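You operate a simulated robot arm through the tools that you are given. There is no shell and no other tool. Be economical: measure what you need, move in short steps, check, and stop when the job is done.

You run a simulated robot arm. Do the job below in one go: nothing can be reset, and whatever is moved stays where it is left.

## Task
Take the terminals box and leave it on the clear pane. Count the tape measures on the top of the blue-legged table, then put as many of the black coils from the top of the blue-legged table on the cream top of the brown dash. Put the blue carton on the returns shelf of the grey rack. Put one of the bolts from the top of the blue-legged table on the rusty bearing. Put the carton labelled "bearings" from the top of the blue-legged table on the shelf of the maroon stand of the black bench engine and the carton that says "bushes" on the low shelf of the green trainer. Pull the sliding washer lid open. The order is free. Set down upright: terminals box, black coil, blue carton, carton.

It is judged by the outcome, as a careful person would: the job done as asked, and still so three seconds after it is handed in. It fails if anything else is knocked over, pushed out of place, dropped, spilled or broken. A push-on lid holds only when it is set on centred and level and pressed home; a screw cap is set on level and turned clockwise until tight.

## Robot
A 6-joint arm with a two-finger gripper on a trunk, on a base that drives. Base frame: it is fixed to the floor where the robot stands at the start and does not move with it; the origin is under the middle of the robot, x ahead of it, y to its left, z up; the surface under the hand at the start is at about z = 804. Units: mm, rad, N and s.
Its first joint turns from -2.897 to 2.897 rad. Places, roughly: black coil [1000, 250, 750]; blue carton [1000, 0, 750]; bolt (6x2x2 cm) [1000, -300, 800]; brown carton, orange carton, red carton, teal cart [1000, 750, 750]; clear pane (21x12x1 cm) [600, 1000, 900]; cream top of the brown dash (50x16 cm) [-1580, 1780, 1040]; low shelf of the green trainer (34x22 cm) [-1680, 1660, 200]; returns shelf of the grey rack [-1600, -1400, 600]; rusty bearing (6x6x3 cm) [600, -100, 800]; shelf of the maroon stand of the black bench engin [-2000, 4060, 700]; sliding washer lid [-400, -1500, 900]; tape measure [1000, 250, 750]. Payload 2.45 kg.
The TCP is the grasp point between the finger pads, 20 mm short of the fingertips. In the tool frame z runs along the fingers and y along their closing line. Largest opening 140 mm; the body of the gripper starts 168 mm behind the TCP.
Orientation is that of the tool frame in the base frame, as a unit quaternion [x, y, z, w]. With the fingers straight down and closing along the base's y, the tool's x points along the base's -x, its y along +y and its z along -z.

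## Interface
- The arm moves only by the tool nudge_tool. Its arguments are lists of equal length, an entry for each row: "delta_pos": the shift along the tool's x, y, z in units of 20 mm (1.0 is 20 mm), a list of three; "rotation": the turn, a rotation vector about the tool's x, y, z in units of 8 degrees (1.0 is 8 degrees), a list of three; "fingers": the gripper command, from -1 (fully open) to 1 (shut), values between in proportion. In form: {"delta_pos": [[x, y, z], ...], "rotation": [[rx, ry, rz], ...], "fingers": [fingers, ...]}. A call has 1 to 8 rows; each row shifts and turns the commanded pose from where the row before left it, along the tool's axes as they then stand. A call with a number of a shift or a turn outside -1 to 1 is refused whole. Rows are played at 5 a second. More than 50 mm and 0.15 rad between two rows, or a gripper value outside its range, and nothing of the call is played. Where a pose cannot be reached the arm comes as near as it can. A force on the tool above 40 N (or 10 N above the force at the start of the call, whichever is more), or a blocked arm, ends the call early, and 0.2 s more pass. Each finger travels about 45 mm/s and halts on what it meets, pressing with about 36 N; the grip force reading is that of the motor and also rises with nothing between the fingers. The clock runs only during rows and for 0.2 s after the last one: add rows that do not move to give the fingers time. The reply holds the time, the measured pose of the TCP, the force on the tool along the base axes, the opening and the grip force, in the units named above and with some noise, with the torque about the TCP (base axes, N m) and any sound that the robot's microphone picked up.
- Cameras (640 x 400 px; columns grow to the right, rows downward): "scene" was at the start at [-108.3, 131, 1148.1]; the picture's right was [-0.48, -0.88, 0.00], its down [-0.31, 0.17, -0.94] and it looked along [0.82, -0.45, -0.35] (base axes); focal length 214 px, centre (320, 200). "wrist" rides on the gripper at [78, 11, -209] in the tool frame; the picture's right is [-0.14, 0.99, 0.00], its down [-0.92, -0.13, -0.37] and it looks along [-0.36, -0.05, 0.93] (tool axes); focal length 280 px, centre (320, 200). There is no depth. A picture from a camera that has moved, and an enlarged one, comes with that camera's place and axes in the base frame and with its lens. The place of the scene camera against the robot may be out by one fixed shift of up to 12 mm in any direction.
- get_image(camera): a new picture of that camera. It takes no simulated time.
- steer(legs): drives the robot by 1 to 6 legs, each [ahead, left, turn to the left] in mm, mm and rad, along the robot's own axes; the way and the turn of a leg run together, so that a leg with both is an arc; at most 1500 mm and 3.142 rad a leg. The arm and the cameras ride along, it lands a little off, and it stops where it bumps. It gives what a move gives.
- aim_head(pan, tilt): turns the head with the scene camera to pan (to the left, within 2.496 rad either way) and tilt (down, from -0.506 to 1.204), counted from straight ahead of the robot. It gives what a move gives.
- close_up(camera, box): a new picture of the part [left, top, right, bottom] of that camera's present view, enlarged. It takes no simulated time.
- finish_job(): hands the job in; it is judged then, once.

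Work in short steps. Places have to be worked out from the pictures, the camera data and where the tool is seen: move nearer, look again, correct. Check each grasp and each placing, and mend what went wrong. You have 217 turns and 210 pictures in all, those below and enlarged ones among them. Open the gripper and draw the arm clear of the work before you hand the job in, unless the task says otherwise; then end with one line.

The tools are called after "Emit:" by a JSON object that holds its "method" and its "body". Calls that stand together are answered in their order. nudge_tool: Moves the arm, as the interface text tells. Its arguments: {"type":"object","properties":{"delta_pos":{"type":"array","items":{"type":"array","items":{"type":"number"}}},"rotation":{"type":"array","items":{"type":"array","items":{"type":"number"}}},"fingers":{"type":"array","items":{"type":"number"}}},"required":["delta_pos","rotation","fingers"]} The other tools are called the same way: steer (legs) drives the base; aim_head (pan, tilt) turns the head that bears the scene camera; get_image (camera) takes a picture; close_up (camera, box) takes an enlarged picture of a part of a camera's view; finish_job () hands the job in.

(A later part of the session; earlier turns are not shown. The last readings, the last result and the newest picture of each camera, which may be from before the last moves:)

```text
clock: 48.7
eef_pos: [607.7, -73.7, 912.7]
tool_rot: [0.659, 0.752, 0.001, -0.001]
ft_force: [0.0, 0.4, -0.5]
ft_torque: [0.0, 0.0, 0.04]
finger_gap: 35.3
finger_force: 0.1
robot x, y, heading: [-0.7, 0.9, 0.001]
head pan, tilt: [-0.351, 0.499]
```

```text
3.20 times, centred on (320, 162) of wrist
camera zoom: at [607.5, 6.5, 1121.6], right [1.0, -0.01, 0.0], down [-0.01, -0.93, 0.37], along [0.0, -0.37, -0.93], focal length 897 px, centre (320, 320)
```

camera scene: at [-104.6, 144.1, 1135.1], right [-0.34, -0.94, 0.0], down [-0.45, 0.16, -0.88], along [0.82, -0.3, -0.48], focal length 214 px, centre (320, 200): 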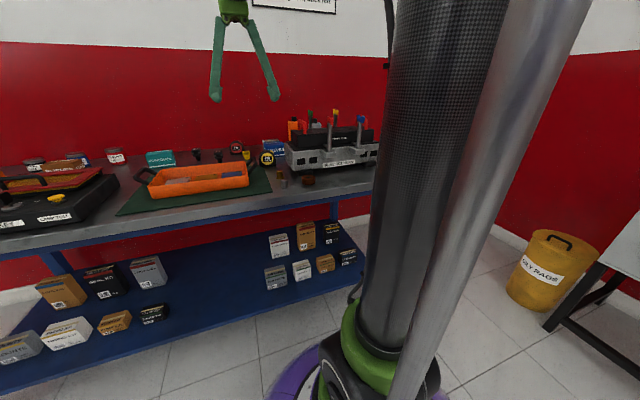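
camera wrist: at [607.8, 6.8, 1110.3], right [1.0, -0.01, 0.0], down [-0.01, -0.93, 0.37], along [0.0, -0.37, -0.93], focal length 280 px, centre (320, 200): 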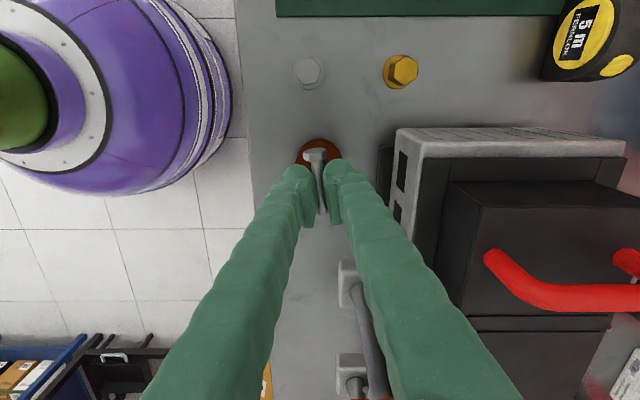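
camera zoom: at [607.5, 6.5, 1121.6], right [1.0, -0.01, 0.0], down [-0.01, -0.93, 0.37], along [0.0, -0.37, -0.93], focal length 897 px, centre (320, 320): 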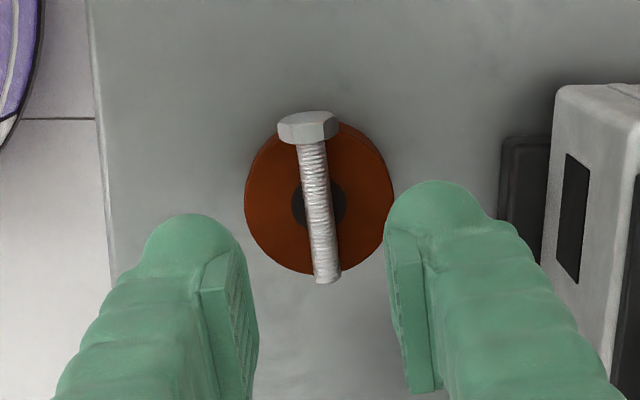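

Bolt placed well. Now raise, turn the gripper back, and drive left to the other end of the table.

Emit:
{"method": "nudge_tool", "body": {"delta_pos": [[0, 0, -1], [0, 0, -1], [0, 0, -1], [0, 0, -1], [0, 0, -1], [0, 0, -1], [0, 0, -1], [0, 0, -1]], "rotation": [[0, 0, 0], [0, 0, 0], [0, 0, 0], [0, 0, 0], [0, 0, -0.3], [0, 0, -1], [0, 0, -1], [0, 0, -1]], "fingers": [-1, -1, -1, -1, -1, -1, -1, -1]}}

Emit:
{"method": "nudge_tool", "body": {"delta_pos": [[0, 0, -1], [0, 0, -1], [0, 0, -1], [0, 0, -1], [0, 0, -1], [0, 0, -1], [0, 0, -1]], "rotation": [[0, 0, -1], [0, 0, -1], [0, 0, -1], [0, 0, -1], [0, 0, -1], [0, 0, -1], [0, 0, -1]], "fingers": [-1, -1, -1, -1, -1, -1, -1]}}

Emit:
{"method": "steer", "body": {"legs": [[0, 700, 0]]}}

Emit:
{"method": "get_image", "body": {"camera": "wrist"}}

```text
clock: 50.5
eef_pos: [606.8, -72.4, 1072.3]
tool_rot: [0.468, 0.883, -0.001, 0.001]
ft_force: [-0.3, 0.1, -0.2]
ft_torque: [-0.02, 0.01, -0.05]
finger_gap: 139.9
finger_force: 0.0
robot x, y, heading: [1.0, -1.9, -0.002]
head pan, tilt: [-0.351, 0.499]
```

```text
clock: 52.1
eef_pos: [607.0, -72.3, 1212.7]
tool_rot: [-0.001, 1.0, 0.0, 0.0]
ft_force: [-0.5, -0.5, 0.7]
ft_torque: [0.04, -0.02, 0.04]
finger_gap: 139.9
finger_force: 0.0
robot x, y, heading: [-1.3, -2.1, -0.001]
head pan, tilt: [-0.351, 0.499]
```

```text
clock: 56.0
eef_pos: [605.0, 636.0, 1211.9]
tool_rot: [-0.003, 1.0, 0.0, 0.001]
ft_force: [1.0, 0.8, 0.6]
ft_torque: [-0.02, 0.01, 0.0]
finger_gap: 140.1
finger_force: 0.1
robot x, y, heading: [-2.8, 706.1, 0.004]
head pan, tilt: [-0.351, 0.499]
```

```text
174 pictures are left
camera wrist: at [527.1, 645.6, 1421.3], right [0.13, 0.99, 0.0], down [0.92, -0.12, 0.37], along [0.37, -0.05, -0.93], focal length 280 px, centre (320, 200)
```

wrist: 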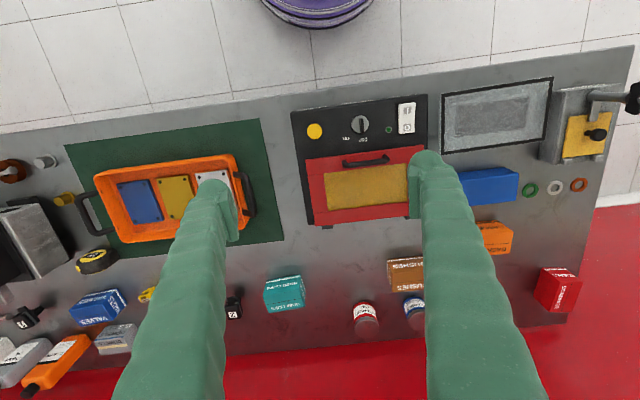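

Positions: bushes carton ≈ (963,796), bearings ≈ (1058,1178), pane ≈ (612,948). I drive forward 130 mm for reach and look closely at the bushes carton.

Emit:
{"method": "steer", "body": {"legs": [[130, 90, 0]]}}

Emit:
{"method": "get_image", "body": {"camera": "wrist"}}

```text
clock: 57.4
eef_pos: [735.9, 724.5, 1211.4]
tool_rot: [-0.003, 1.0, 0.0, 0.0]
ft_force: [0.0, -0.1, -0.3]
ft_torque: [-0.01, 0.03, -0.01]
finger_gap: 139.9
finger_force: 0.0
robot x, y, heading: [129.5, 799.4, 0.004]
head pan, tilt: [-0.351, 0.499]
```

```text
173 pictures are left
camera wrist: at [657.5, 736.1, 1421.3], right [0.13, 0.99, 0.0], down [0.92, -0.12, 0.37], along [0.37, -0.05, -0.93], focal length 280 px, centre (320, 200)
```

wrist: 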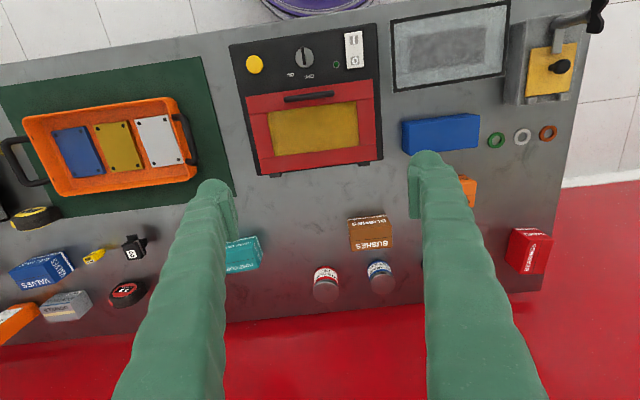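

I zoom in on the bushes carton to judge its faces and size.

Emit:
{"method": "close_up", "body": {"camera": "wrist", "box": [280, 180, 480, 305]}}

```text
3.20 times, centred on (380, 242) of wrist
camera zoom: at [657.5, 736.1, 1421.3], right [0.13, 0.99, 0.0], down [0.92, -0.12, 0.37], along [0.37, -0.05, -0.93], focal length 897 px, centre (128, 64)
```

zoom: 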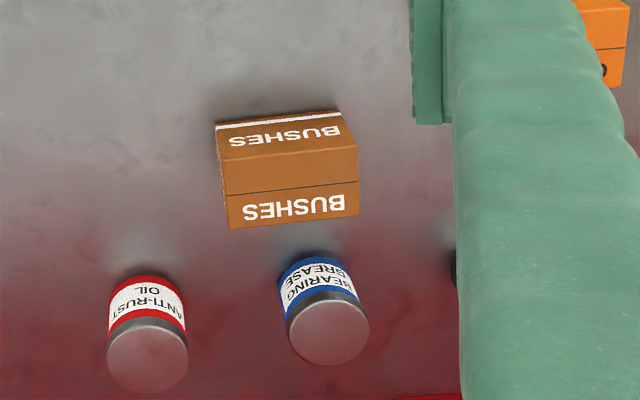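

Carton bushes: centre ≈ (992, 810), about 94×55×57. I tilt the tool 45° forward (needed for the low shelf) and approach.

Emit:
{"method": "nudge_tool", "body": {"delta_pos": [[0, 0, 0], [0, 0, 0], [0, 0, 0], [0, 0, 0], [0, 0, 0], [0, 0, 0], [0.5, 1, 1], [0.5, 1, 1]], "rotation": [[0, -1, 0], [0, -1, 0], [0, -1, 0], [0, -1, 0], [0, -1, 0], [0, -0.625, 0], [0, 0, 0], [0, 0, 0]], "fingers": [-1, -1, -1, -1, -1, -1, -1, -1]}}

Emit:
{"method": "nudge_tool", "body": {"delta_pos": [[0.5, 1, 1], [0.5, 1, 1], [0.5, 0.3, 1], [0.5, 0, 1], [0.5, 0, 1], [0.6, 0, 1], [0, 0, 1], [0, 0, 1]], "rotation": [[0, 0, 0], [0, 0, 0], [0, 0, 0], [0, 0, 0], [0, 0, 0], [0, 0, 0], [0, 0, 0], [0, 0, 0]], "fingers": [-1, -1, -1, -1, -1, -1, -1, -1]}}

Emit:
{"method": "get_image", "body": {"camera": "wrist"}}

```text
clock: 59.2
eef_pos: [752.8, 782.8, 1171.0]
tool_rot: [-0.015, 0.923, 0.006, 0.384]
ft_force: [0.0, -0.1, 0.9]
ft_torque: [-0.02, 0.0, -0.01]
finger_gap: 140.1
finger_force: 0.1
robot x, y, heading: [126.8, 792.9, 0.001]
head pan, tilt: [-0.351, 0.499]
```

```text
clock: 61.0
eef_pos: [817.7, 811.6, 1012.6]
tool_rot: [-0.001, 0.924, 0.0, 0.383]
ft_force: [-1.1, -0.1, 0.1]
ft_torque: [-0.01, -0.01, 0.02]
finger_gap: 140.1
finger_force: 0.0
robot x, y, heading: [130.5, 796.3, 0.003]
head pan, tilt: [-0.351, 0.499]
```

```text
171 pictures are left
camera wrist: at [615.7, 821.4, 1105.1], right [0.09, 0.99, 0.1], down [0.39, -0.13, 0.91], along [0.92, -0.05, -0.4], focal length 280 px, centre (320, 200)
```

wrist: 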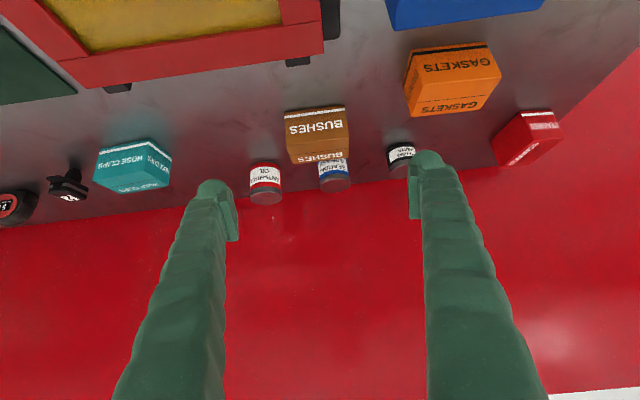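

Well aligned with the carton; advance along the tool axis 240 mm and close.

Emit:
{"method": "nudge_tool", "body": {"delta_pos": [[0, 0, 1], [0, 0, 1], [0, 0, 1], [0, 0, 1], [0, 0, 1], [0, 0, 1], [0, 0, 1], [0, 0, 1]], "rotation": [[0, 0, 0], [0, 0, 0], [0, 0, 0], [0, 0, 0], [0, 0, 0], [0, 0, 0], [0, 0, 0], [0, 0, 0]], "fingers": [-1, -1, -1, -1, -1, -1, -1, -1]}}

Emit:
{"method": "nudge_tool", "body": {"delta_pos": [[0, 0, 1], [0, 0, 1], [0, 0, 1], [0, 0, 0.7], [0, 0, 0], [0, 0, 0], [0, 0, 0], [0, 0, 0]], "rotation": [[0, 0, 0], [0, 0, 0], [0, 0, 0], [0, 0, 0], [0, 0, 0], [0, 0, 0], [0, 0, 0], [0, 0, 0]], "fingers": [-1, -1, -1, -1, 1, 1, 1, 1]}}

Emit:
{"method": "get_image", "body": {"camera": "wrist"}}

```text
clock: 62.8
eef_pos: [931.9, 811.4, 900.7]
tool_rot: [-0.002, 0.924, 0.0, 0.383]
ft_force: [-0.6, 0.7, 0.5]
ft_torque: [-0.03, 0.02, -0.02]
finger_gap: 139.9
finger_force: 0.1
robot x, y, heading: [127.8, 797.4, 0.008]
head pan, tilt: [-0.351, 0.499]
```

```text
clock: 64.6
eef_pos: [984.4, 812.7, 847.6]
tool_rot: [-0.003, 0.924, 0.001, 0.383]
ft_force: [0.1, -1.2, 1.8]
ft_torque: [-0.01, 0.04, -0.04]
finger_gap: 104.6
finger_force: 35.9
robot x, y, heading: [128.8, 791.4, 0.006]
head pan, tilt: [-0.351, 0.499]
```

```text
170 pictures are left
camera wrist: at [781.3, 822.1, 940.0], right [0.09, 0.99, 0.1], down [0.39, -0.13, 0.91], along [0.92, -0.05, -0.4], focal length 280 px, centre (320, 200)
```

wrist: 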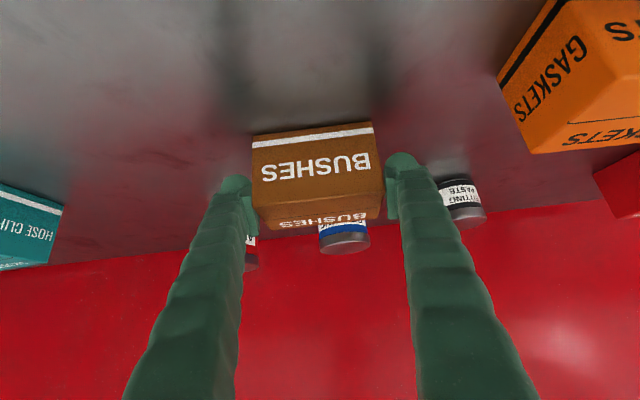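

Gripped at 104.6 mm. Lift straight up, then check.

Emit:
{"method": "nudge_tool", "body": {"delta_pos": [[-0.7, 0, -0.7], [-0.7, 0, -0.7], [-0.7, 0, -0.7], [-0.7, 0, -0.7], [-0.7, 0, -0.7], [-0.7, 0, -0.7], [-0.7, 0, -0.7], [-0.7, 0, -0.7]], "rotation": [[0, 0, 0], [0, 0, 0], [0, 0, 0], [0, 0, 0], [0, 0, 0], [0, 0, 0], [0, 0, 0], [0, 0, 0]], "fingers": [1, 1, 1, 1, 1, 1, 1, 1]}}

Emit:
{"method": "nudge_tool", "body": {"delta_pos": [[0, 0, -1], [0, 0, -1], [0, 0, -1], [0, 0, -1], [0, 0, -1], [0, 0, -1], [0, 0, -1], [0, 0, -1]], "rotation": [[0, 0, 0], [0, 0, 0], [0, 0, 0], [0, 0, 0], [0, 0, 0], [0, 0, 0], [0, 0, 0], [0, 0, 0]], "fingers": [1, 1, 1, 1, 1, 1, 1, 1]}}

Emit:
{"method": "get_image", "body": {"camera": "wrist"}}

```text
clock: 66.4
eef_pos: [983.6, 813.3, 1005.4]
tool_rot: [-0.002, 0.924, 0.0, 0.383]
ft_force: [0.1, -0.7, -3.5]
ft_torque: [0.03, 0.03, 0.02]
finger_gap: 104.5
finger_force: 36.8
robot x, y, heading: [126.8, 792.9, 0.004]
head pan, tilt: [-0.351, 0.499]
```

```text
clock: 68.2
eef_pos: [871.2, 812.2, 1117.9]
tool_rot: [-0.002, 0.924, 0.0, 0.382]
ft_force: [-0.2, -0.1, -3.0]
ft_torque: [-0.04, 0.0, 0.01]
finger_gap: 104.7
finger_force: 35.7
robot x, y, heading: [130.9, 792.9, 0.006]
head pan, tilt: [-0.351, 0.499]
```

```text
169 pictures are left
camera wrist: at [668.7, 822.6, 1211.3], right [0.09, 0.99, 0.1], down [0.39, -0.12, 0.91], along [0.92, -0.05, -0.4], focal length 280 px, centre (320, 200)
```

wrist: 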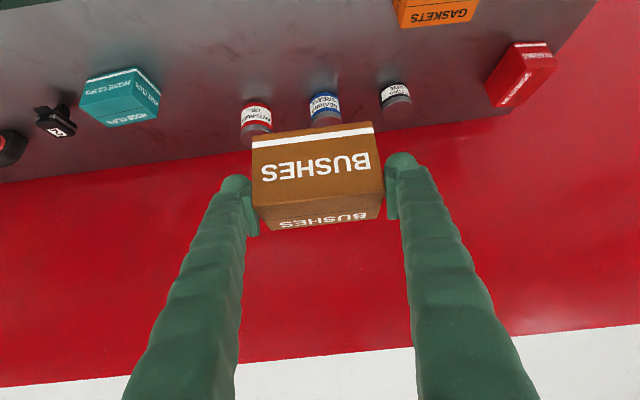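

Carton firmly held. Trainer front faces -y at y≈1530, x from -1935 to -1169. I back away, turn left 90°, and drive to stand south of it.

Emit:
{"method": "steer", "body": {"legs": [[-500, 0, 0], [0, 0, 1.567], [-350, 0, 0], [0, 1310, 0]]}}

Emit:
{"method": "aim_head", "body": {"pan": 0.1, "tilt": 0.5}}

Emit:
{"method": "get_image", "body": {"camera": "scene"}}

Emit:
{"method": "get_image", "body": {"camera": "wrist"}}

```text
clock: 83.0
eef_pos: [-1692.7, 1186.7, 1117.7]
tool_rot: [-0.65, 0.656, 0.269, 0.272]
ft_force: [-0.9, -0.3, -3.0]
ft_torque: [-0.01, 0.0, 0.01]
finger_gap: 104.8
finger_force: 35.8
robot x, y, heading: [-1683.0, 441.0, 1.563]
head pan, tilt: [-0.351, 0.499]
```

```text
clock: 83.9
eef_pos: [-1691.6, 1186.6, 1117.2]
tool_rot: [-0.651, 0.656, 0.269, 0.272]
ft_force: [0.5, 0.6, -3.4]
ft_torque: [0.01, -0.03, -0.01]
finger_gap: 104.7
finger_force: 36.2
robot x, y, heading: [-1685.1, 441.0, 1.562]
head pan, tilt: [0.099, 0.499]
```

```text
168 pictures are left
camera scene: at [-1868.1, 345.3, 1135.1], right [1.0, 0.09, 0.0], down [0.04, -0.48, -0.88], along [-0.08, 0.87, -0.48], focal length 214 px, centre (320, 200)
```

scene: 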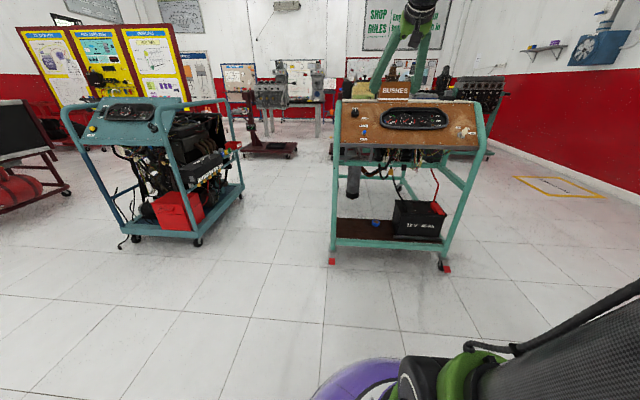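

```text
167 pictures are left
camera wrist: at [-1704.9, 983.4, 1211.1], right [-0.99, 0.1, 0.1], down [0.13, 0.39, 0.91], along [0.06, 0.92, -0.4], focal length 280 px, centre (320, 200)
```

wrist: 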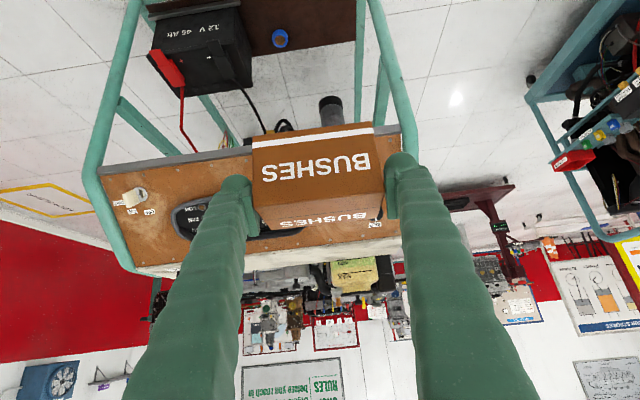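

I zoom in on the trainer shelf.

Emit:
{"method": "close_up", "body": {"camera": "scene", "box": [310, 80, 510, 280]}}

```text
2.00 times, centred on (410, 180) of scene
camera zoom: at [-1868.1, 345.3, 1135.1], right [1.0, 0.09, 0.0], down [0.04, -0.48, -0.88], along [-0.08, 0.87, -0.48], focal length 429 px, centre (140, 240)
```

zoom: 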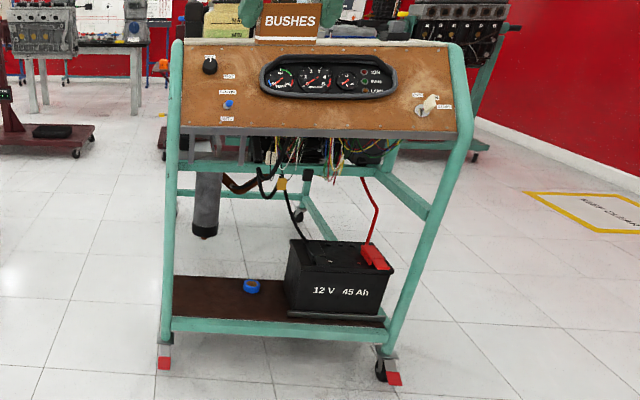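

Free shelf area: x -1850…-1620, y 1510…1750. Target carton centre (-1730, 1640). I lower the arm now, while clear of the trainer.

Emit:
{"method": "nudge_tool", "body": {"delta_pos": [[0.95, 0, 0.95], [0.95, 0, 0.95], [0.95, 0, 0.95], [0.95, 0, 0.95], [0.95, 0, 0.95], [0.95, 0, 0.95], [0.95, 0, 0.95], [0.95, 0, 0.95]], "rotation": [[0, 0, 0], [0, 0, 0], [0, 0, 0], [0, 0, 0], [0, 0, 0], [0, 0, 0], [0, 0, 0], [0, 0, 0]], "fingers": [1, 1, 1, 1, 1, 1, 1, 1]}}

Emit:
{"method": "nudge_tool", "body": {"delta_pos": [[0.95, 0, 0.95], [0.95, 0, 0.95], [0.95, 0, 0.95], [0.95, 0, 0.95], [0.95, 0, 0.95], [0.95, 0, 0.95], [0.95, 0, 0.95], [0.95, 0, 0.95]], "rotation": [[0, 0, 0], [0, 0, 0], [0, 0, 0], [0, 0, 0], [0, 0, 0], [0, 0, 0], [0, 0, 0], [0, 0, 0]], "fingers": [1, 1, 1, 1, 1, 1, 1, 1]}}

Emit:
{"method": "nudge_tool", "body": {"delta_pos": [[0.95, 0, 0.95], [0.95, 0, 0.95], [0.95, 0, 0.95], [0.95, 0, 0.95], [0.95, 0, 0.95], [0.95, 0, 0.95], [0.95, 0, 0.95], [0.95, 0, 0.95]], "rotation": [[0, 0, 0], [0, 0, 0], [0, 0, 0], [0, 0, 0], [0, 0, 0], [0, 0, 0], [0, 0, 0], [0, 0, 0]], "fingers": [1, 1, 1, 1, 1, 1, 1, 1]}}

```text
clock: 85.7
eef_pos: [-1693.3, 1186.9, 903.5]
tool_rot: [-0.651, 0.655, 0.27, 0.272]
ft_force: [-0.8, -0.1, -3.1]
ft_torque: [-0.03, -0.01, 0.02]
finger_gap: 104.4
finger_force: 35.7
robot x, y, heading: [-1687.5, 436.5, 1.571]
head pan, tilt: [0.099, 0.499]
```

```text
clock: 87.5
eef_pos: [-1694.1, 1186.8, 687.1]
tool_rot: [-0.651, 0.656, 0.269, 0.272]
ft_force: [0.3, 0.0, -2.9]
ft_torque: [-0.03, -0.03, 0.01]
finger_gap: 104.9
finger_force: 36.3
robot x, y, heading: [-1682.4, 446.5, 1.559]
head pan, tilt: [0.099, 0.499]
```

```text
clock: 89.3
eef_pos: [-1691.6, 1204.6, 503.5]
tool_rot: [-0.651, 0.656, 0.269, 0.271]
ft_force: [-0.2, 0.3, -2.7]
ft_torque: [0.04, 0.02, -0.02]
finger_gap: 104.7
finger_force: 35.8
out of reach, approached as far as the arm can: row 7, 8
robot x, y, heading: [-1685.0, 444.6, 1.561]
head pan, tilt: [0.099, 0.499]
```

Reach limit when low and far; I pull the tool closer to the robot by ~250 mm and then continue down.

Emit:
{"method": "nudge_tool", "body": {"delta_pos": [[0.95, 0, -0.95], [0.95, 0, -0.95], [0.95, 0, -0.95], [0.95, 0, -0.95], [0.95, 0, -0.95], [0.95, 0, -0.95], [0.95, 0, -0.95], [0.95, 0, -0.95]], "rotation": [[0, 0, 0], [0, 0, 0], [0, 0, 0], [0, 0, 0], [0, 0, 0], [0, 0, 0], [0, 0, 0], [0, 0, 0]], "fingers": [1, 1, 1, 1, 1, 1, 1, 1]}}

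Emit:
{"method": "nudge_tool", "body": {"delta_pos": [[0.95, 0, 0.95], [0.95, 0, 0.95], [0.95, 0, 0.95], [0.95, 0, 0.95], [0.95, 0, 0.95], [0.95, 0, 0.95], [0.95, 0, 0.95]], "rotation": [[0, 0, 0], [0, 0, 0], [0, 0, 0], [0, 0, 0], [0, 0, 0], [0, 0, 0], [0, 0, 0]], "fingers": [1, 1, 1, 1, 1, 1, 1]}}

Emit:
{"method": "aim_head", "body": {"pan": -0.1, "tilt": 0.9}}

Emit:
{"method": "get_image", "body": {"camera": "scene"}}

```text
clock: 91.1
eef_pos: [-1693.9, 1013.4, 571.4]
tool_rot: [-0.651, 0.656, 0.268, 0.271]
ft_force: [-0.4, 0.1, -3.0]
ft_torque: [0.0, 0.01, 0.03]
finger_gap: 104.6
finger_force: 36.1
out of reach, approached as far as the arm can: row 1, 2, 3, 4, 5, 6, 7, 8
robot x, y, heading: [-1681.0, 446.9, 1.565]
head pan, tilt: [0.099, 0.499]
```

```text
clock: 92.7
eef_pos: [-1695.0, 1036.8, 568.4]
tool_rot: [-0.651, 0.656, 0.269, 0.271]
ft_force: [0.6, -0.5, -2.7]
ft_torque: [-0.03, 0.01, -0.02]
finger_gap: 104.2
finger_force: 35.6
out of reach, approached as far as the arm can: row 1, 2, 3, 4, 5, 6, 7
robot x, y, heading: [-1686.8, 448.6, 1.563]
head pan, tilt: [0.099, 0.499]
```

```text
clock: 93.6
eef_pos: [-1696.1, 1036.2, 568.7]
tool_rot: [-0.65, 0.656, 0.268, 0.272]
ft_force: [0.1, -0.8, -2.5]
ft_torque: [-0.02, -0.01, -0.01]
finger_gap: 104.7
finger_force: 35.8
robot x, y, heading: [-1682.1, 443.1, 1.565]
head pan, tilt: [-0.099, 0.901]
```

```text
165 pictures are left
camera scene: at [-1851.8, 329.8, 1101.2], right [0.99, -0.11, 0.0], down [-0.08, -0.78, -0.62], along [0.07, 0.62, -0.78], focal length 214 px, centre (320, 200)
```

scene: 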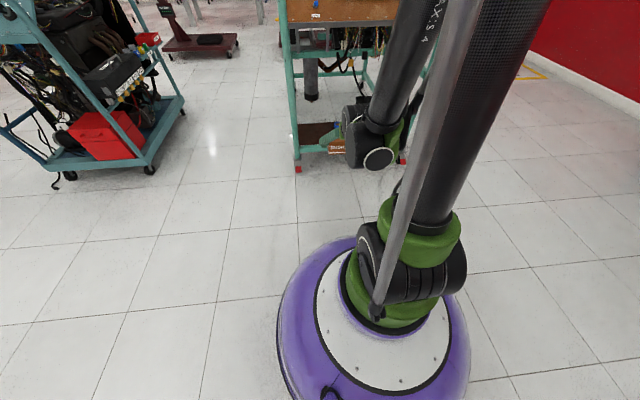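

The arm is anchored low, so it has a minimum distance; I should reach farther out instead. Extend forward ~350 mm, then lower.

Emit:
{"method": "nudge_tool", "body": {"delta_pos": [[-0.95, 0, 0.95], [-0.95, 0, 0.95], [-0.95, 0, 0.95], [-0.95, 0, 0.95], [-0.95, 0, 0.95], [-0.95, 0, 0.95], [-0.95, 0, 0.95], [-0.95, 0, 0.95]], "rotation": [[0, 0, 0], [0, 0, 0], [0, 0, 0], [0, 0, 0], [0, 0, 0], [0, 0, 0], [0, 0, 0], [0, 0, 0]], "fingers": [1, 1, 1, 1, 1, 1, 1, 1]}}

Emit:
{"method": "nudge_tool", "body": {"delta_pos": [[-0.95, 0, 0.95], [-0.95, 0, 0.95], [-0.95, 0, 0.95], [-0.95, 0, 0.95], [0.9, 0, 0.9], [0.9, 0, 0.9], [0.9, 0, 0.9], [0.9, 0, 0.9]], "rotation": [[0, 0, 0], [0, 0, 0], [0, 0, 0], [0, 0, 0], [0, 0, 0], [0, 0, 0], [0, 0, 0], [0, 0, 0]], "fingers": [1, 1, 1, 1, 1, 1, 1, 1]}}

```text
clock: 95.4
eef_pos: [-1694.6, 1252.1, 567.4]
tool_rot: [-0.65, 0.656, 0.269, 0.273]
ft_force: [-0.8, 0.1, -3.0]
ft_torque: [-0.01, 0.01, 0.01]
finger_gap: 104.6
finger_force: 35.6
robot x, y, heading: [-1683.7, 439.5, 1.563]
head pan, tilt: [-0.099, 0.901]
```

```text
clock: 97.2
eef_pos: [-1692.8, 1359.7, 465.7]
tool_rot: [-0.651, 0.656, 0.27, 0.272]
ft_force: [0.1, 0.0, -3.0]
ft_torque: [0.01, -0.02, -0.02]
finger_gap: 104.6
finger_force: 35.8
robot x, y, heading: [-1681.1, 442.1, 1.566]
head pan, tilt: [-0.099, 0.901]
```

Works. Lower to ~315.

Emit:
{"method": "nudge_tool", "body": {"delta_pos": [[-0.95, 0, 0.95], [0.9, 0, 0.9], [0.9, 0, 0.9], [0.9, 0, 0.9], [0.9, 0, 0.9], [0.9, 0, 0.9], [0.9, 0, 0.9]], "rotation": [[0, 0, 0], [0, 0, 0], [0, 0, 0], [0, 0, 0], [0, 0, 0], [0, 0, 0], [0, 0, 0]], "fingers": [1, 1, 1, 1, 1, 1, 1]}}

Emit:
{"method": "get_image", "body": {"camera": "wrist"}}

Emit:
{"method": "aim_head", "body": {"pan": 0.1, "tilt": 0.6}}

Emit:
{"method": "get_image", "body": {"camera": "scene"}}

```text
clock: 98.8
eef_pos: [-1692.8, 1399.1, 320.8]
tool_rot: [-0.651, 0.656, 0.268, 0.27]
ft_force: [0.2, -0.4, -2.8]
ft_torque: [0.01, -0.02, 0.01]
finger_gap: 104.6
finger_force: 35.8
out of reach, approached as far as the arm can: row 7
robot x, y, heading: [-1686.9, 443.6, 1.564]
head pan, tilt: [-0.099, 0.901]
```

```text
164 pictures are left
camera wrist: at [-1705.4, 1196.2, 414.4], right [-0.99, 0.1, 0.1], down [0.13, 0.39, 0.91], along [0.06, 0.91, -0.4], focal length 280 px, centre (320, 200)
```

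wrist: 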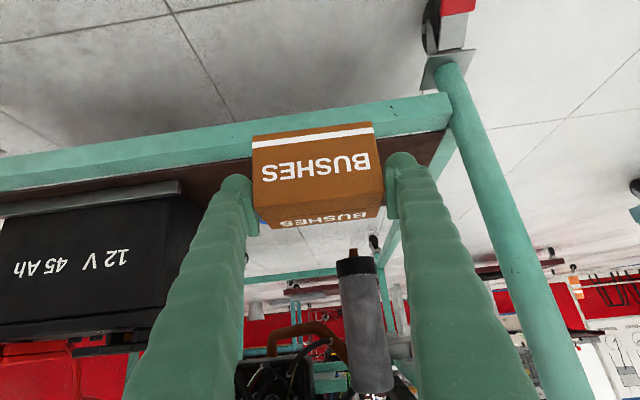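

```text
clock: 99.6
eef_pos: [-1693.7, 1398.4, 321.1]
tool_rot: [-0.651, 0.656, 0.268, 0.27]
ft_force: [-0.5, -0.3, -3.2]
ft_torque: [-0.04, 0.0, -0.02]
finger_gap: 104.3
finger_force: 36.0
robot x, y, heading: [-1688.6, 440.0, 1.561]
head pan, tilt: [0.099, 0.6]
```

```text
163 pictures are left
camera scene: at [-1867.9, 342.9, 1125.9], right [1.0, 0.09, 0.0], down [0.05, -0.56, -0.82], along [-0.08, 0.82, -0.57], focal length 214 px, centre (320, 200)
```

scene: 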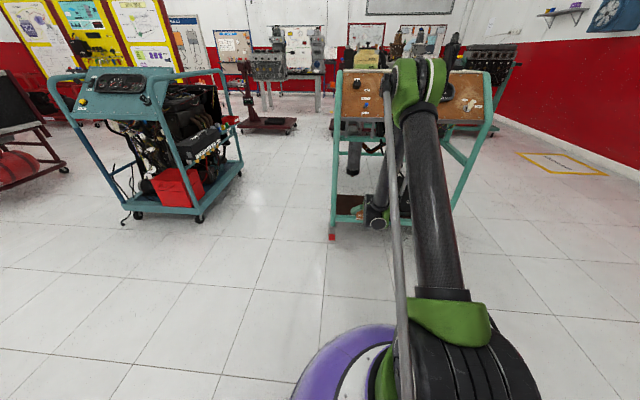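

At the low-reach limit again; I drive back 120 mm (and 37 left), extend 130 mm farther and lower to test reach at z≈285.

Emit:
{"method": "steer", "body": {"legs": [[-120, 37, 0]]}}

Emit:
{"method": "nudge_tool", "body": {"delta_pos": [[-0.95, 0, 0.95], [-0.95, 0, 0.95], [-0.95, 0, 0.95], [-0.95, 0, 0.95], [-0.95, 0, 0.95], [0.7, 0, 0.7], [0.7, 0, 0.7], [0.7, 0, 0.7]], "rotation": [[0, 0, 0], [0, 0, 0], [0, 0, 0], [0, 0, 0], [0, 0, 0], [0, 0, 0], [0, 0, 0], [0, 0, 0]], "fingers": [1, 1, 1, 1, 1, 1, 1, 1]}}

Emit:
{"method": "get_image", "body": {"camera": "wrist"}}

```text
clock: 100.8
eef_pos: [-1731.3, 1278.4, 321.6]
tool_rot: [-0.651, 0.656, 0.268, 0.271]
ft_force: [0.5, 0.3, -3.5]
ft_torque: [0.0, 0.02, 0.01]
finger_gap: 104.5
finger_force: 35.8
robot x, y, heading: [-1722.1, 324.1, 1.564]
head pan, tilt: [0.099, 0.6]
```

```text
clock: 102.6
eef_pos: [-1730.8, 1411.7, 262.1]
tool_rot: [-0.651, 0.657, 0.268, 0.271]
ft_force: [0.1, -0.3, -2.7]
ft_torque: [-0.03, -0.01, -0.01]
finger_gap: 104.6
finger_force: 36.2
robot x, y, heading: [-1718.4, 324.8, 1.562]
head pan, tilt: [0.099, 0.6]
```

```text
162 pictures are left
camera wrist: at [-1742.2, 1209.3, 354.3], right [-0.99, 0.1, 0.1], down [0.13, 0.39, 0.91], along [0.06, 0.91, -0.4], focal length 280 px, centre (320, 200)
```

wrist: 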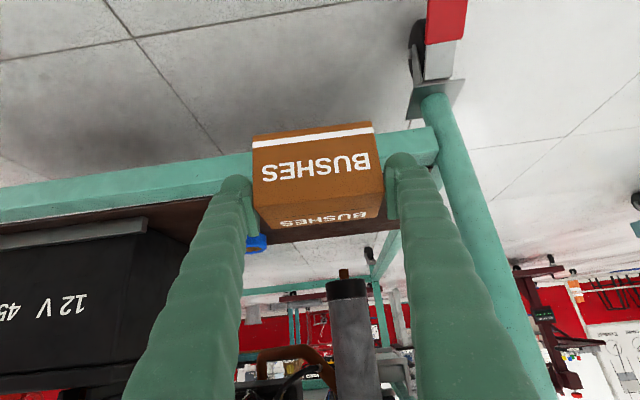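

Reach is OK now. Raise slightly and drive forward 220 mm over the shelf.

Emit:
{"method": "nudge_tool", "body": {"delta_pos": [[-0.5, 0, -0.5]], "rotation": [[0, 0, 0]], "fingers": [1]}}

Emit:
{"method": "steer", "body": {"legs": [[222, 0, 0]]}}

Emit:
{"method": "get_image", "body": {"camera": "wrist"}}

Emit:
{"method": "get_image", "body": {"camera": "scene"}}

```text
clock: 103.0
eef_pos: [-1730.1, 1412.1, 275.3]
tool_rot: [-0.651, 0.656, 0.269, 0.271]
ft_force: [0.3, 0.0, -2.6]
ft_torque: [-0.02, -0.02, 0.0]
finger_gap: 104.5
finger_force: 37.0
robot x, y, heading: [-1717.6, 320.3, 1.561]
head pan, tilt: [0.099, 0.6]
```

```text
clock: 104.7
eef_pos: [-1729.0, 1630.2, 275.9]
tool_rot: [-0.651, 0.657, 0.267, 0.27]
ft_force: [-1.0, 0.2, -2.2]
ft_torque: [-0.04, 0.02, 0.02]
finger_gap: 104.4
finger_force: 36.2
robot x, y, heading: [-1719.3, 540.9, 1.565]
head pan, tilt: [0.099, 0.6]
```

```text
161 pictures are left
camera wrist: at [-1740.3, 1428.4, 368.5], right [-0.99, 0.1, 0.1], down [0.13, 0.39, 0.91], along [0.06, 0.91, -0.4], focal length 280 px, centre (320, 200)
```

wrist: 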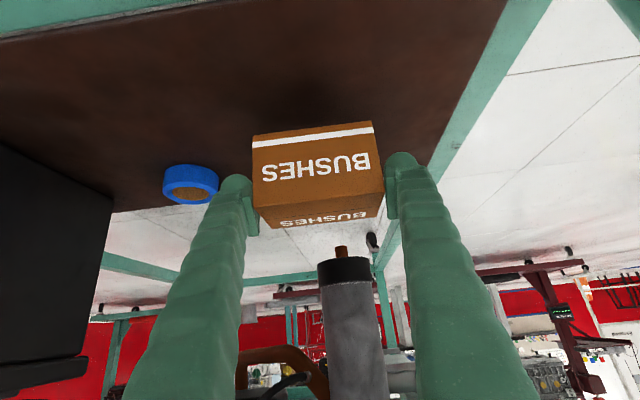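

```text
160 pictures are left
camera scene: at [-1904.4, 441.5, 1126.0], right [1.0, 0.09, 0.0], down [0.05, -0.56, -0.82], along [-0.08, 0.82, -0.57], focal length 214 px, centre (320, 200)
```

scene: 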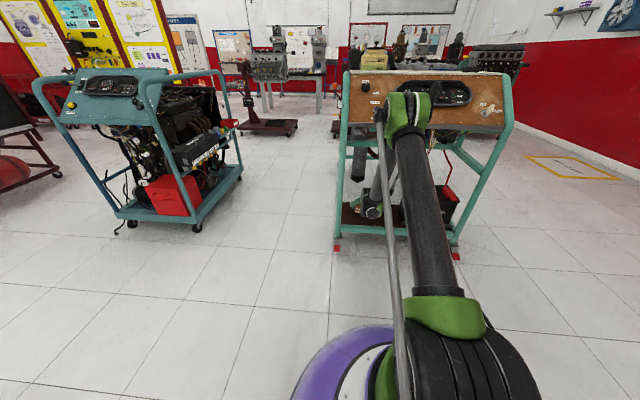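

Position is good (clear of ring and edges). Lower slowly until contact.

Emit:
{"method": "nudge_tool", "body": {"delta_pos": [[0.35, 0, 0.35], [0.25, 0, 0.25], [0.1, 0, 0.1], [0.1, 0, 0.1], [0.1, 0, 0.1], [0.1, 0, 0.1]], "rotation": [[0, 0, 0], [0, 0, 0], [0, 0, 0], [0, 0, 0], [0, 0, 0], [0, 0, 0]], "fingers": [1, 1, 1, 1, 1, 1]}}

```text
clock: 106.1
eef_pos: [-1729.6, 1631.1, 247.0]
tool_rot: [-0.652, 0.656, 0.267, 0.271]
ft_force: [0.0, 0.1, -3.0]
ft_torque: [-0.03, 0.02, 0.03]
finger_gap: 104.7
finger_force: 35.8
robot x, y, heading: [-1721.7, 541.3, 1.565]
head pan, tilt: [0.099, 0.6]
```

No contact yet; continue in small steps.

Emit:
{"method": "nudge_tool", "body": {"delta_pos": [[0.08, 0, 0.08], [0.08, 0, 0.08], [0.08, 0, 0.08], [0.08, 0, 0.08], [0.08, 0, 0.08], [0.08, 0, 0.08], [0.08, 0, 0.08], [0.08, 0, 0.08]], "rotation": [[0, 0, 0], [0, 0, 0], [0, 0, 0], [0, 0, 0], [0, 0, 0], [0, 0, 0], [0, 0, 0], [0, 0, 0]], "fingers": [1, 1, 1, 1, 1, 1, 1, 1]}}

Emit:
{"method": "get_image", "body": {"camera": "wrist"}}

```text
clock: 107.3
eef_pos: [-1728.0, 1629.8, 238.7]
tool_rot: [-0.651, 0.656, 0.269, 0.272]
ft_force: [-0.2, -8.1, 25.5]
ft_torque: [-0.68, -0.11, 0.03]
finger_gap: 104.7
finger_force: 36.3
robot x, y, heading: [-1718.8, 542.2, 1.565]
head pan, tilt: [0.099, 0.6]
stopped in row 5: the force on the tool passed its limit at 45 N (the readings are from after the stop); the commanded pose is now the measured one
```

```text
159 pictures are left
camera wrist: at [-1740.3, 1427.5, 332.0], right [-0.99, 0.1, 0.1], down [0.13, 0.39, 0.91], along [0.06, 0.92, -0.4], focal length 280 px, centre (320, 200)
```

wrist: 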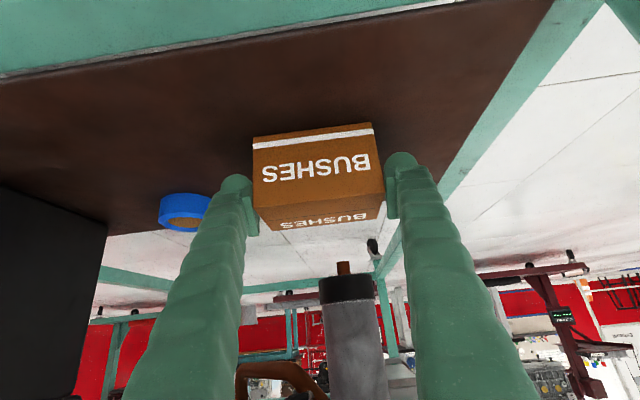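

Contact on the shelf. Open, then retract along the tool axis.

Emit:
{"method": "nudge_tool", "body": {"delta_pos": [[-0.04, 0, -0.04], [0, 0, 0], [0, 0, 0], [0, 0, 0], [0, 0, -0.5], [0, 0, -1], [0, 0, -1], [0, 0, -1]], "rotation": [[0, 0, 0], [0, 0, 0], [0, 0, 0], [0, 0, 0], [0, 0, 0], [0, 0, 0], [0, 0, 0], [0, 0, 0]], "fingers": [-0.6, -0.8, -1, -1, -1, -1, -1, -1]}}

Emit:
{"method": "get_image", "body": {"camera": "wrist"}}

```text
clock: 109.1
eef_pos: [-1728.4, 1580.3, 287.9]
tool_rot: [-0.651, 0.656, 0.269, 0.271]
ft_force: [0.0, 0.7, 0.5]
ft_torque: [0.01, 0.01, 0.0]
finger_gap: 139.9
finger_force: 0.1
robot x, y, heading: [-1718.4, 544.1, 1.567]
head pan, tilt: [0.099, 0.6]
```

```text
158 pictures are left
camera wrist: at [-1740.7, 1378.5, 381.3], right [-0.99, 0.1, 0.1], down [0.13, 0.39, 0.91], along [0.06, 0.91, -0.4], focal length 280 px, centre (320, 200)
```

wrist: 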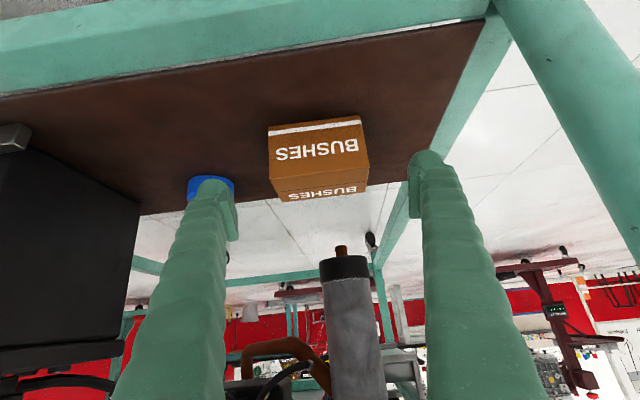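

Bushes carton is placed. Back off and raise the arm, then look at the dash top and the maroon stand beyond.

Emit:
{"method": "steer", "body": {"legs": [[-350, 0, 0]]}}

Emit:
{"method": "nudge_tool", "body": {"delta_pos": [[-1, 0, -1], [-1, 0, -1], [-1, 0, -1], [-1, 0, -1], [-1, 0, -1], [-1, 0, -1], [-1, 0, -1], [-1, 0, -1]], "rotation": [[0, 0, 0], [0, 0, 0], [0, 0, 0], [0, 0, 0], [0, 0, 0], [0, 0, 0], [0, 0, 0], [0, 0, 0]], "fingers": [-1, -1, -1, -1, -1, -1, -1, -1]}}

Emit:
{"method": "nudge_tool", "body": {"delta_pos": [[-1, 0, -1], [-1, 0, -1], [-1, 0, -1], [-1, 0, -1], [-1, 0, -1], [-1, 0, -1], [-1, 0, -1], [-1, 0, -1]], "rotation": [[0, 0, 0], [0, 0, 0], [0, 0, 0], [0, 0, 0], [0, 0, 0], [0, 0, 0], [0, 0, 0], [0, 0, 0]], "fingers": [-1, -1, -1, -1, -1, -1, -1, -1]}}

Emit:
{"method": "nudge_tool", "body": {"delta_pos": [[-1, 0, -1], [-1, 0, -1], [-1, 0, -1], [-1, 0, -1], [-1, 0, -1], [-1, 0, -1], [-1, 0, -1], [-1, 0, -1]], "rotation": [[0, 0, 0], [0, 0, 0], [0, 0, 0], [0, 0, 0], [0, 0, 0], [0, 0, 0], [0, 0, 0], [0, 0, 0]], "fingers": [-1, -1, -1, -1, -1, -1, -1, -1]}}

Emit:
{"method": "nudge_tool", "body": {"delta_pos": [[-1, 0, -1], [-1, 0, -1], [-1, 0, -1], [-1, 0, -1], [-1, 0, -1], [-1, 0, -1], [-1, 0, -1], [-1, 0, -1]], "rotation": [[0, 0, 0], [0, 0, 0], [0, 0, 0], [0, 0, 0], [0, 0, 0], [0, 0, 0], [0, 0, 0], [0, 0, 0]], "fingers": [-1, -1, -1, -1, -1, -1, -1, -1]}}

Emit:
{"method": "get_image", "body": {"camera": "wrist"}}

Emit:
{"method": "get_image", "body": {"camera": "scene"}}

```text
clock: 111.4
eef_pos: [-1728.5, 1226.5, 288.1]
tool_rot: [-0.65, 0.657, 0.268, 0.271]
ft_force: [0.2, -0.9, 0.2]
ft_torque: [-0.01, -0.02, -0.03]
finger_gap: 140.0
finger_force: 0.0
robot x, y, heading: [-1722.3, 187.7, 1.562]
head pan, tilt: [0.099, 0.6]
```

```text
clock: 113.2
eef_pos: [-1729.5, 1227.2, 514.9]
tool_rot: [-0.651, 0.656, 0.269, 0.271]
ft_force: [0.1, 0.4, 0.0]
ft_torque: [0.0, 0.02, -0.01]
finger_gap: 139.9
finger_force: 0.1
robot x, y, heading: [-1722.1, 187.3, 1.559]
head pan, tilt: [0.099, 0.6]
```

```text
clock: 115.0
eef_pos: [-1729.8, 1227.9, 740.5]
tool_rot: [-0.65, 0.657, 0.268, 0.271]
ft_force: [0.4, 0.3, -0.3]
ft_torque: [-0.01, 0.01, 0.04]
finger_gap: 139.8
finger_force: 0.0
robot x, y, heading: [-1720.6, 188.9, 1.564]
head pan, tilt: [0.099, 0.6]
```

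```text
clock: 116.8
eef_pos: [-1729.0, 1228.7, 966.8]
tool_rot: [-0.65, 0.657, 0.268, 0.272]
ft_force: [0.2, 0.4, -0.7]
ft_torque: [0.01, -0.05, 0.0]
finger_gap: 140.0
finger_force: 0.0
robot x, y, heading: [-1723.2, 185.8, 1.565]
head pan, tilt: [0.099, 0.6]
```

```text
clock: 118.6
eef_pos: [-1729.1, 1228.7, 1194.0]
tool_rot: [-0.65, 0.657, 0.269, 0.272]
ft_force: [0.4, 0.2, -0.1]
ft_torque: [0.01, 0.0, -0.05]
finger_gap: 139.7
finger_force: 0.1
robot x, y, heading: [-1723.3, 186.1, 1.562]
head pan, tilt: [0.099, 0.6]
```

```text
157 pictures are left
camera wrist: at [-1741.9, 1026.7, 1286.5], right [-0.99, 0.11, 0.1], down [0.13, 0.39, 0.91], along [0.06, 0.91, -0.4], focal length 280 px, centre (320, 200)
```

wrist: 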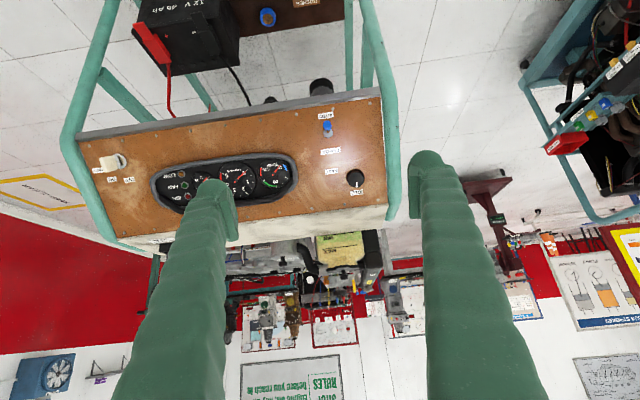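

```text
156 pictures are left
camera scene: at [-1907.9, 87.3, 1126.0], right [1.0, 0.09, 0.0], down [0.05, -0.56, -0.82], along [-0.07, 0.82, -0.57], focal length 214 px, centre (320, 200)
```

scene: 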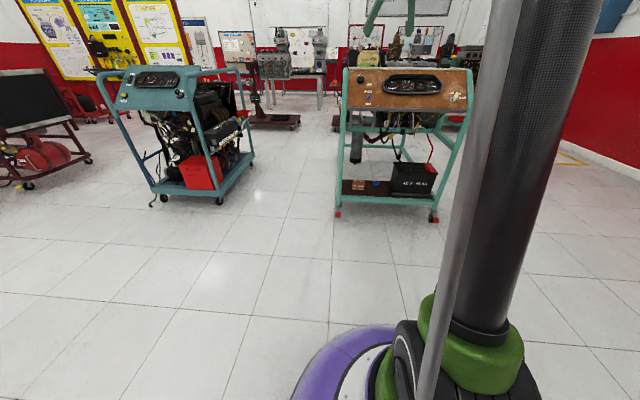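

Zoom on the maroon stand beyond to learn how its shelf is accessible.

Emit:
{"method": "close_up", "body": {"camera": "scene", "box": [215, 20, 345, 140]}}

Emit:
{"method": "close_up", "body": {"camera": "scene", "box": [330, 10, 490, 110]}}

```text
3.33 times, centred on (280, 80) of scene
camera zoom: at [-1907.9, 87.3, 1126.0], right [1.0, 0.09, 0.0], down [0.05, -0.56, -0.82], along [-0.07, 0.82, -0.57], focal length 715 px, centre (453, 600)
```

zoom: 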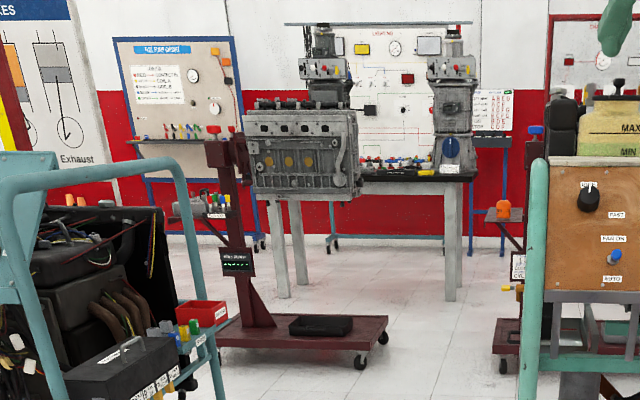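

```text
4.00 times, centred on (410, 60) of scene
camera zoom: at [-1907.9, 87.3, 1126.0], right [1.0, 0.09, 0.0], down [0.05, -0.56, -0.82], along [-0.07, 0.82, -0.57], focal length 858 px, centre (-40, 760)
```

zoom: 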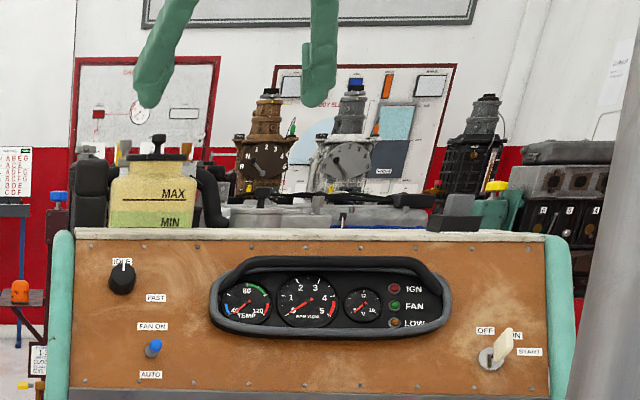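

The stand's shelf is behind the trainer, reachable via the aisle. Now return to fetch the bearings carton.

Emit:
{"method": "steer", "body": {"legs": [[0, 0, -1.563], [1153, 0, 0], [0, 990, 0]]}}

Emit:
{"method": "get_image", "body": {"camera": "wrist"}}

```text
clock: 133.1
eef_pos: [480.2, 1197.1, 1191.7]
tool_rot: [0.001, 0.924, 0.0, 0.382]
ft_force: [0.6, 0.6, -0.5]
ft_torque: [-0.01, 0.0, 0.04]
finger_gap: 139.8
finger_force: 0.1
robot x, y, heading: [-563.3, 1185.4, -0.002]
head pan, tilt: [0.099, 0.6]
```

```text
153 pictures are left
camera wrist: at [277.7, 1209.2, 1286.1], right [0.1, 0.99, 0.1], down [0.39, -0.13, 0.91], along [0.91, -0.06, -0.4], focal length 280 px, centre (320, 200)
```

wrist: 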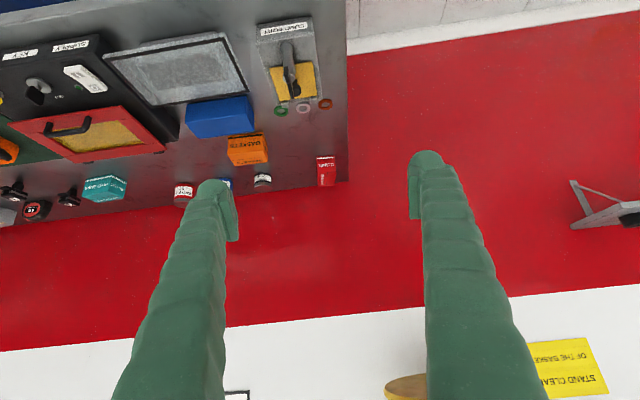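

Bearings carton front base ≈ (1054, 1191). Retract the tool 300 mm, lower some, then drive ahead.

Emit:
{"method": "nudge_tool", "body": {"delta_pos": [[1, 0, -1], [1, 0, -1], [1, 0, -1], [1, 0, -1], [1, 0, -1], [1, 0, -1], [1, 0, -1], [1, 0, -1]], "rotation": [[0, 0, 0], [0, 0, 0], [0, 0, 0], [0, 0, 0], [0, 0, 0], [0, 0, 0], [0, 0, 0], [0, 0, 0]], "fingers": [-1, -1, -1, -1, -1, -1, -1, -1]}}

Emit:
{"method": "nudge_tool", "body": {"delta_pos": [[1, 0, -1], [1, 0, -1], [1, 0, 1], [1, 0, 1], [1, 0, 1], [1, 0, 1]], "rotation": [[0, 0, 0], [0, 0, 0], [0, 0, 0], [0, 0, 0], [0, 0, 0], [0, 0, 0]], "fingers": [-1, -1, -1, -1, -1, -1]}}

Emit:
{"method": "steer", "body": {"legs": [[660, -5, 0]]}}

Emit:
{"method": "get_image", "body": {"camera": "wrist"}}

```text
clock: 134.8
eef_pos: [253.6, 1197.8, 1192.5]
tool_rot: [0.002, 0.924, -0.001, 0.382]
ft_force: [1.0, -0.7, -0.8]
ft_torque: [0.02, 0.02, -0.01]
finger_gap: 140.0
finger_force: 0.0
robot x, y, heading: [-565.2, 1185.4, -0.008]
head pan, tilt: [0.099, 0.6]
```

```text
clock: 136.2
eef_pos: [196.3, 1198.4, 1079.4]
tool_rot: [0.002, 0.924, -0.001, 0.381]
ft_force: [-0.4, -1.0, -0.5]
ft_torque: [0.01, -0.05, -0.02]
finger_gap: 140.1
finger_force: 0.0
robot x, y, heading: [-564.6, 1186.2, -0.006]
head pan, tilt: [0.099, 0.6]
```

```text
clock: 139.9
eef_pos: [863.5, 1191.1, 1081.0]
tool_rot: [0.001, 0.924, 0.0, 0.382]
ft_force: [0.2, -0.9, 0.3]
ft_torque: [0.03, 0.05, 0.02]
finger_gap: 140.2
finger_force: 0.0
robot x, y, heading: [105.5, 1177.9, 0.0]
head pan, tilt: [0.099, 0.6]
```

```text
152 pictures are left
camera wrist: at [660.4, 1202.6, 1173.3], right [0.1, 0.99, 0.1], down [0.39, -0.13, 0.91], along [0.91, -0.05, -0.4], focal length 280 px, centre (320, 200)
```

wrist: 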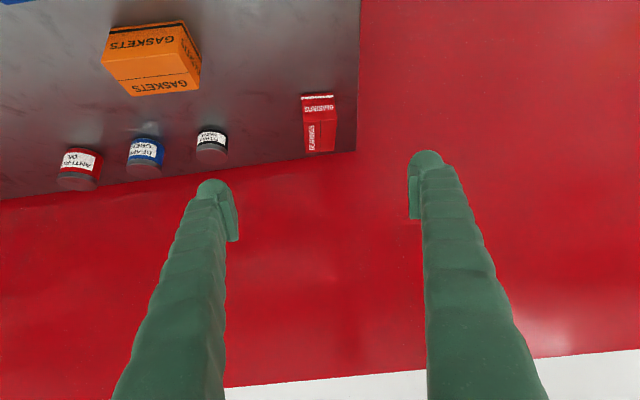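

Emit:
{"method": "close_up", "body": {"camera": "wrist", "box": [260, 70, 400, 180]}}

```text
3.64 times, centred on (330, 125) of wrist
camera zoom: at [660.4, 1202.6, 1173.3], right [0.1, 0.99, 0.1], down [0.39, -0.13, 0.91], along [0.91, -0.05, -0.4], focal length 1020 px, centre (284, 473)
```

zoom: 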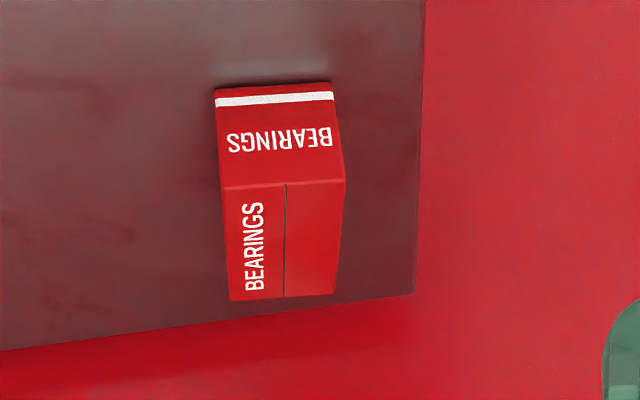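

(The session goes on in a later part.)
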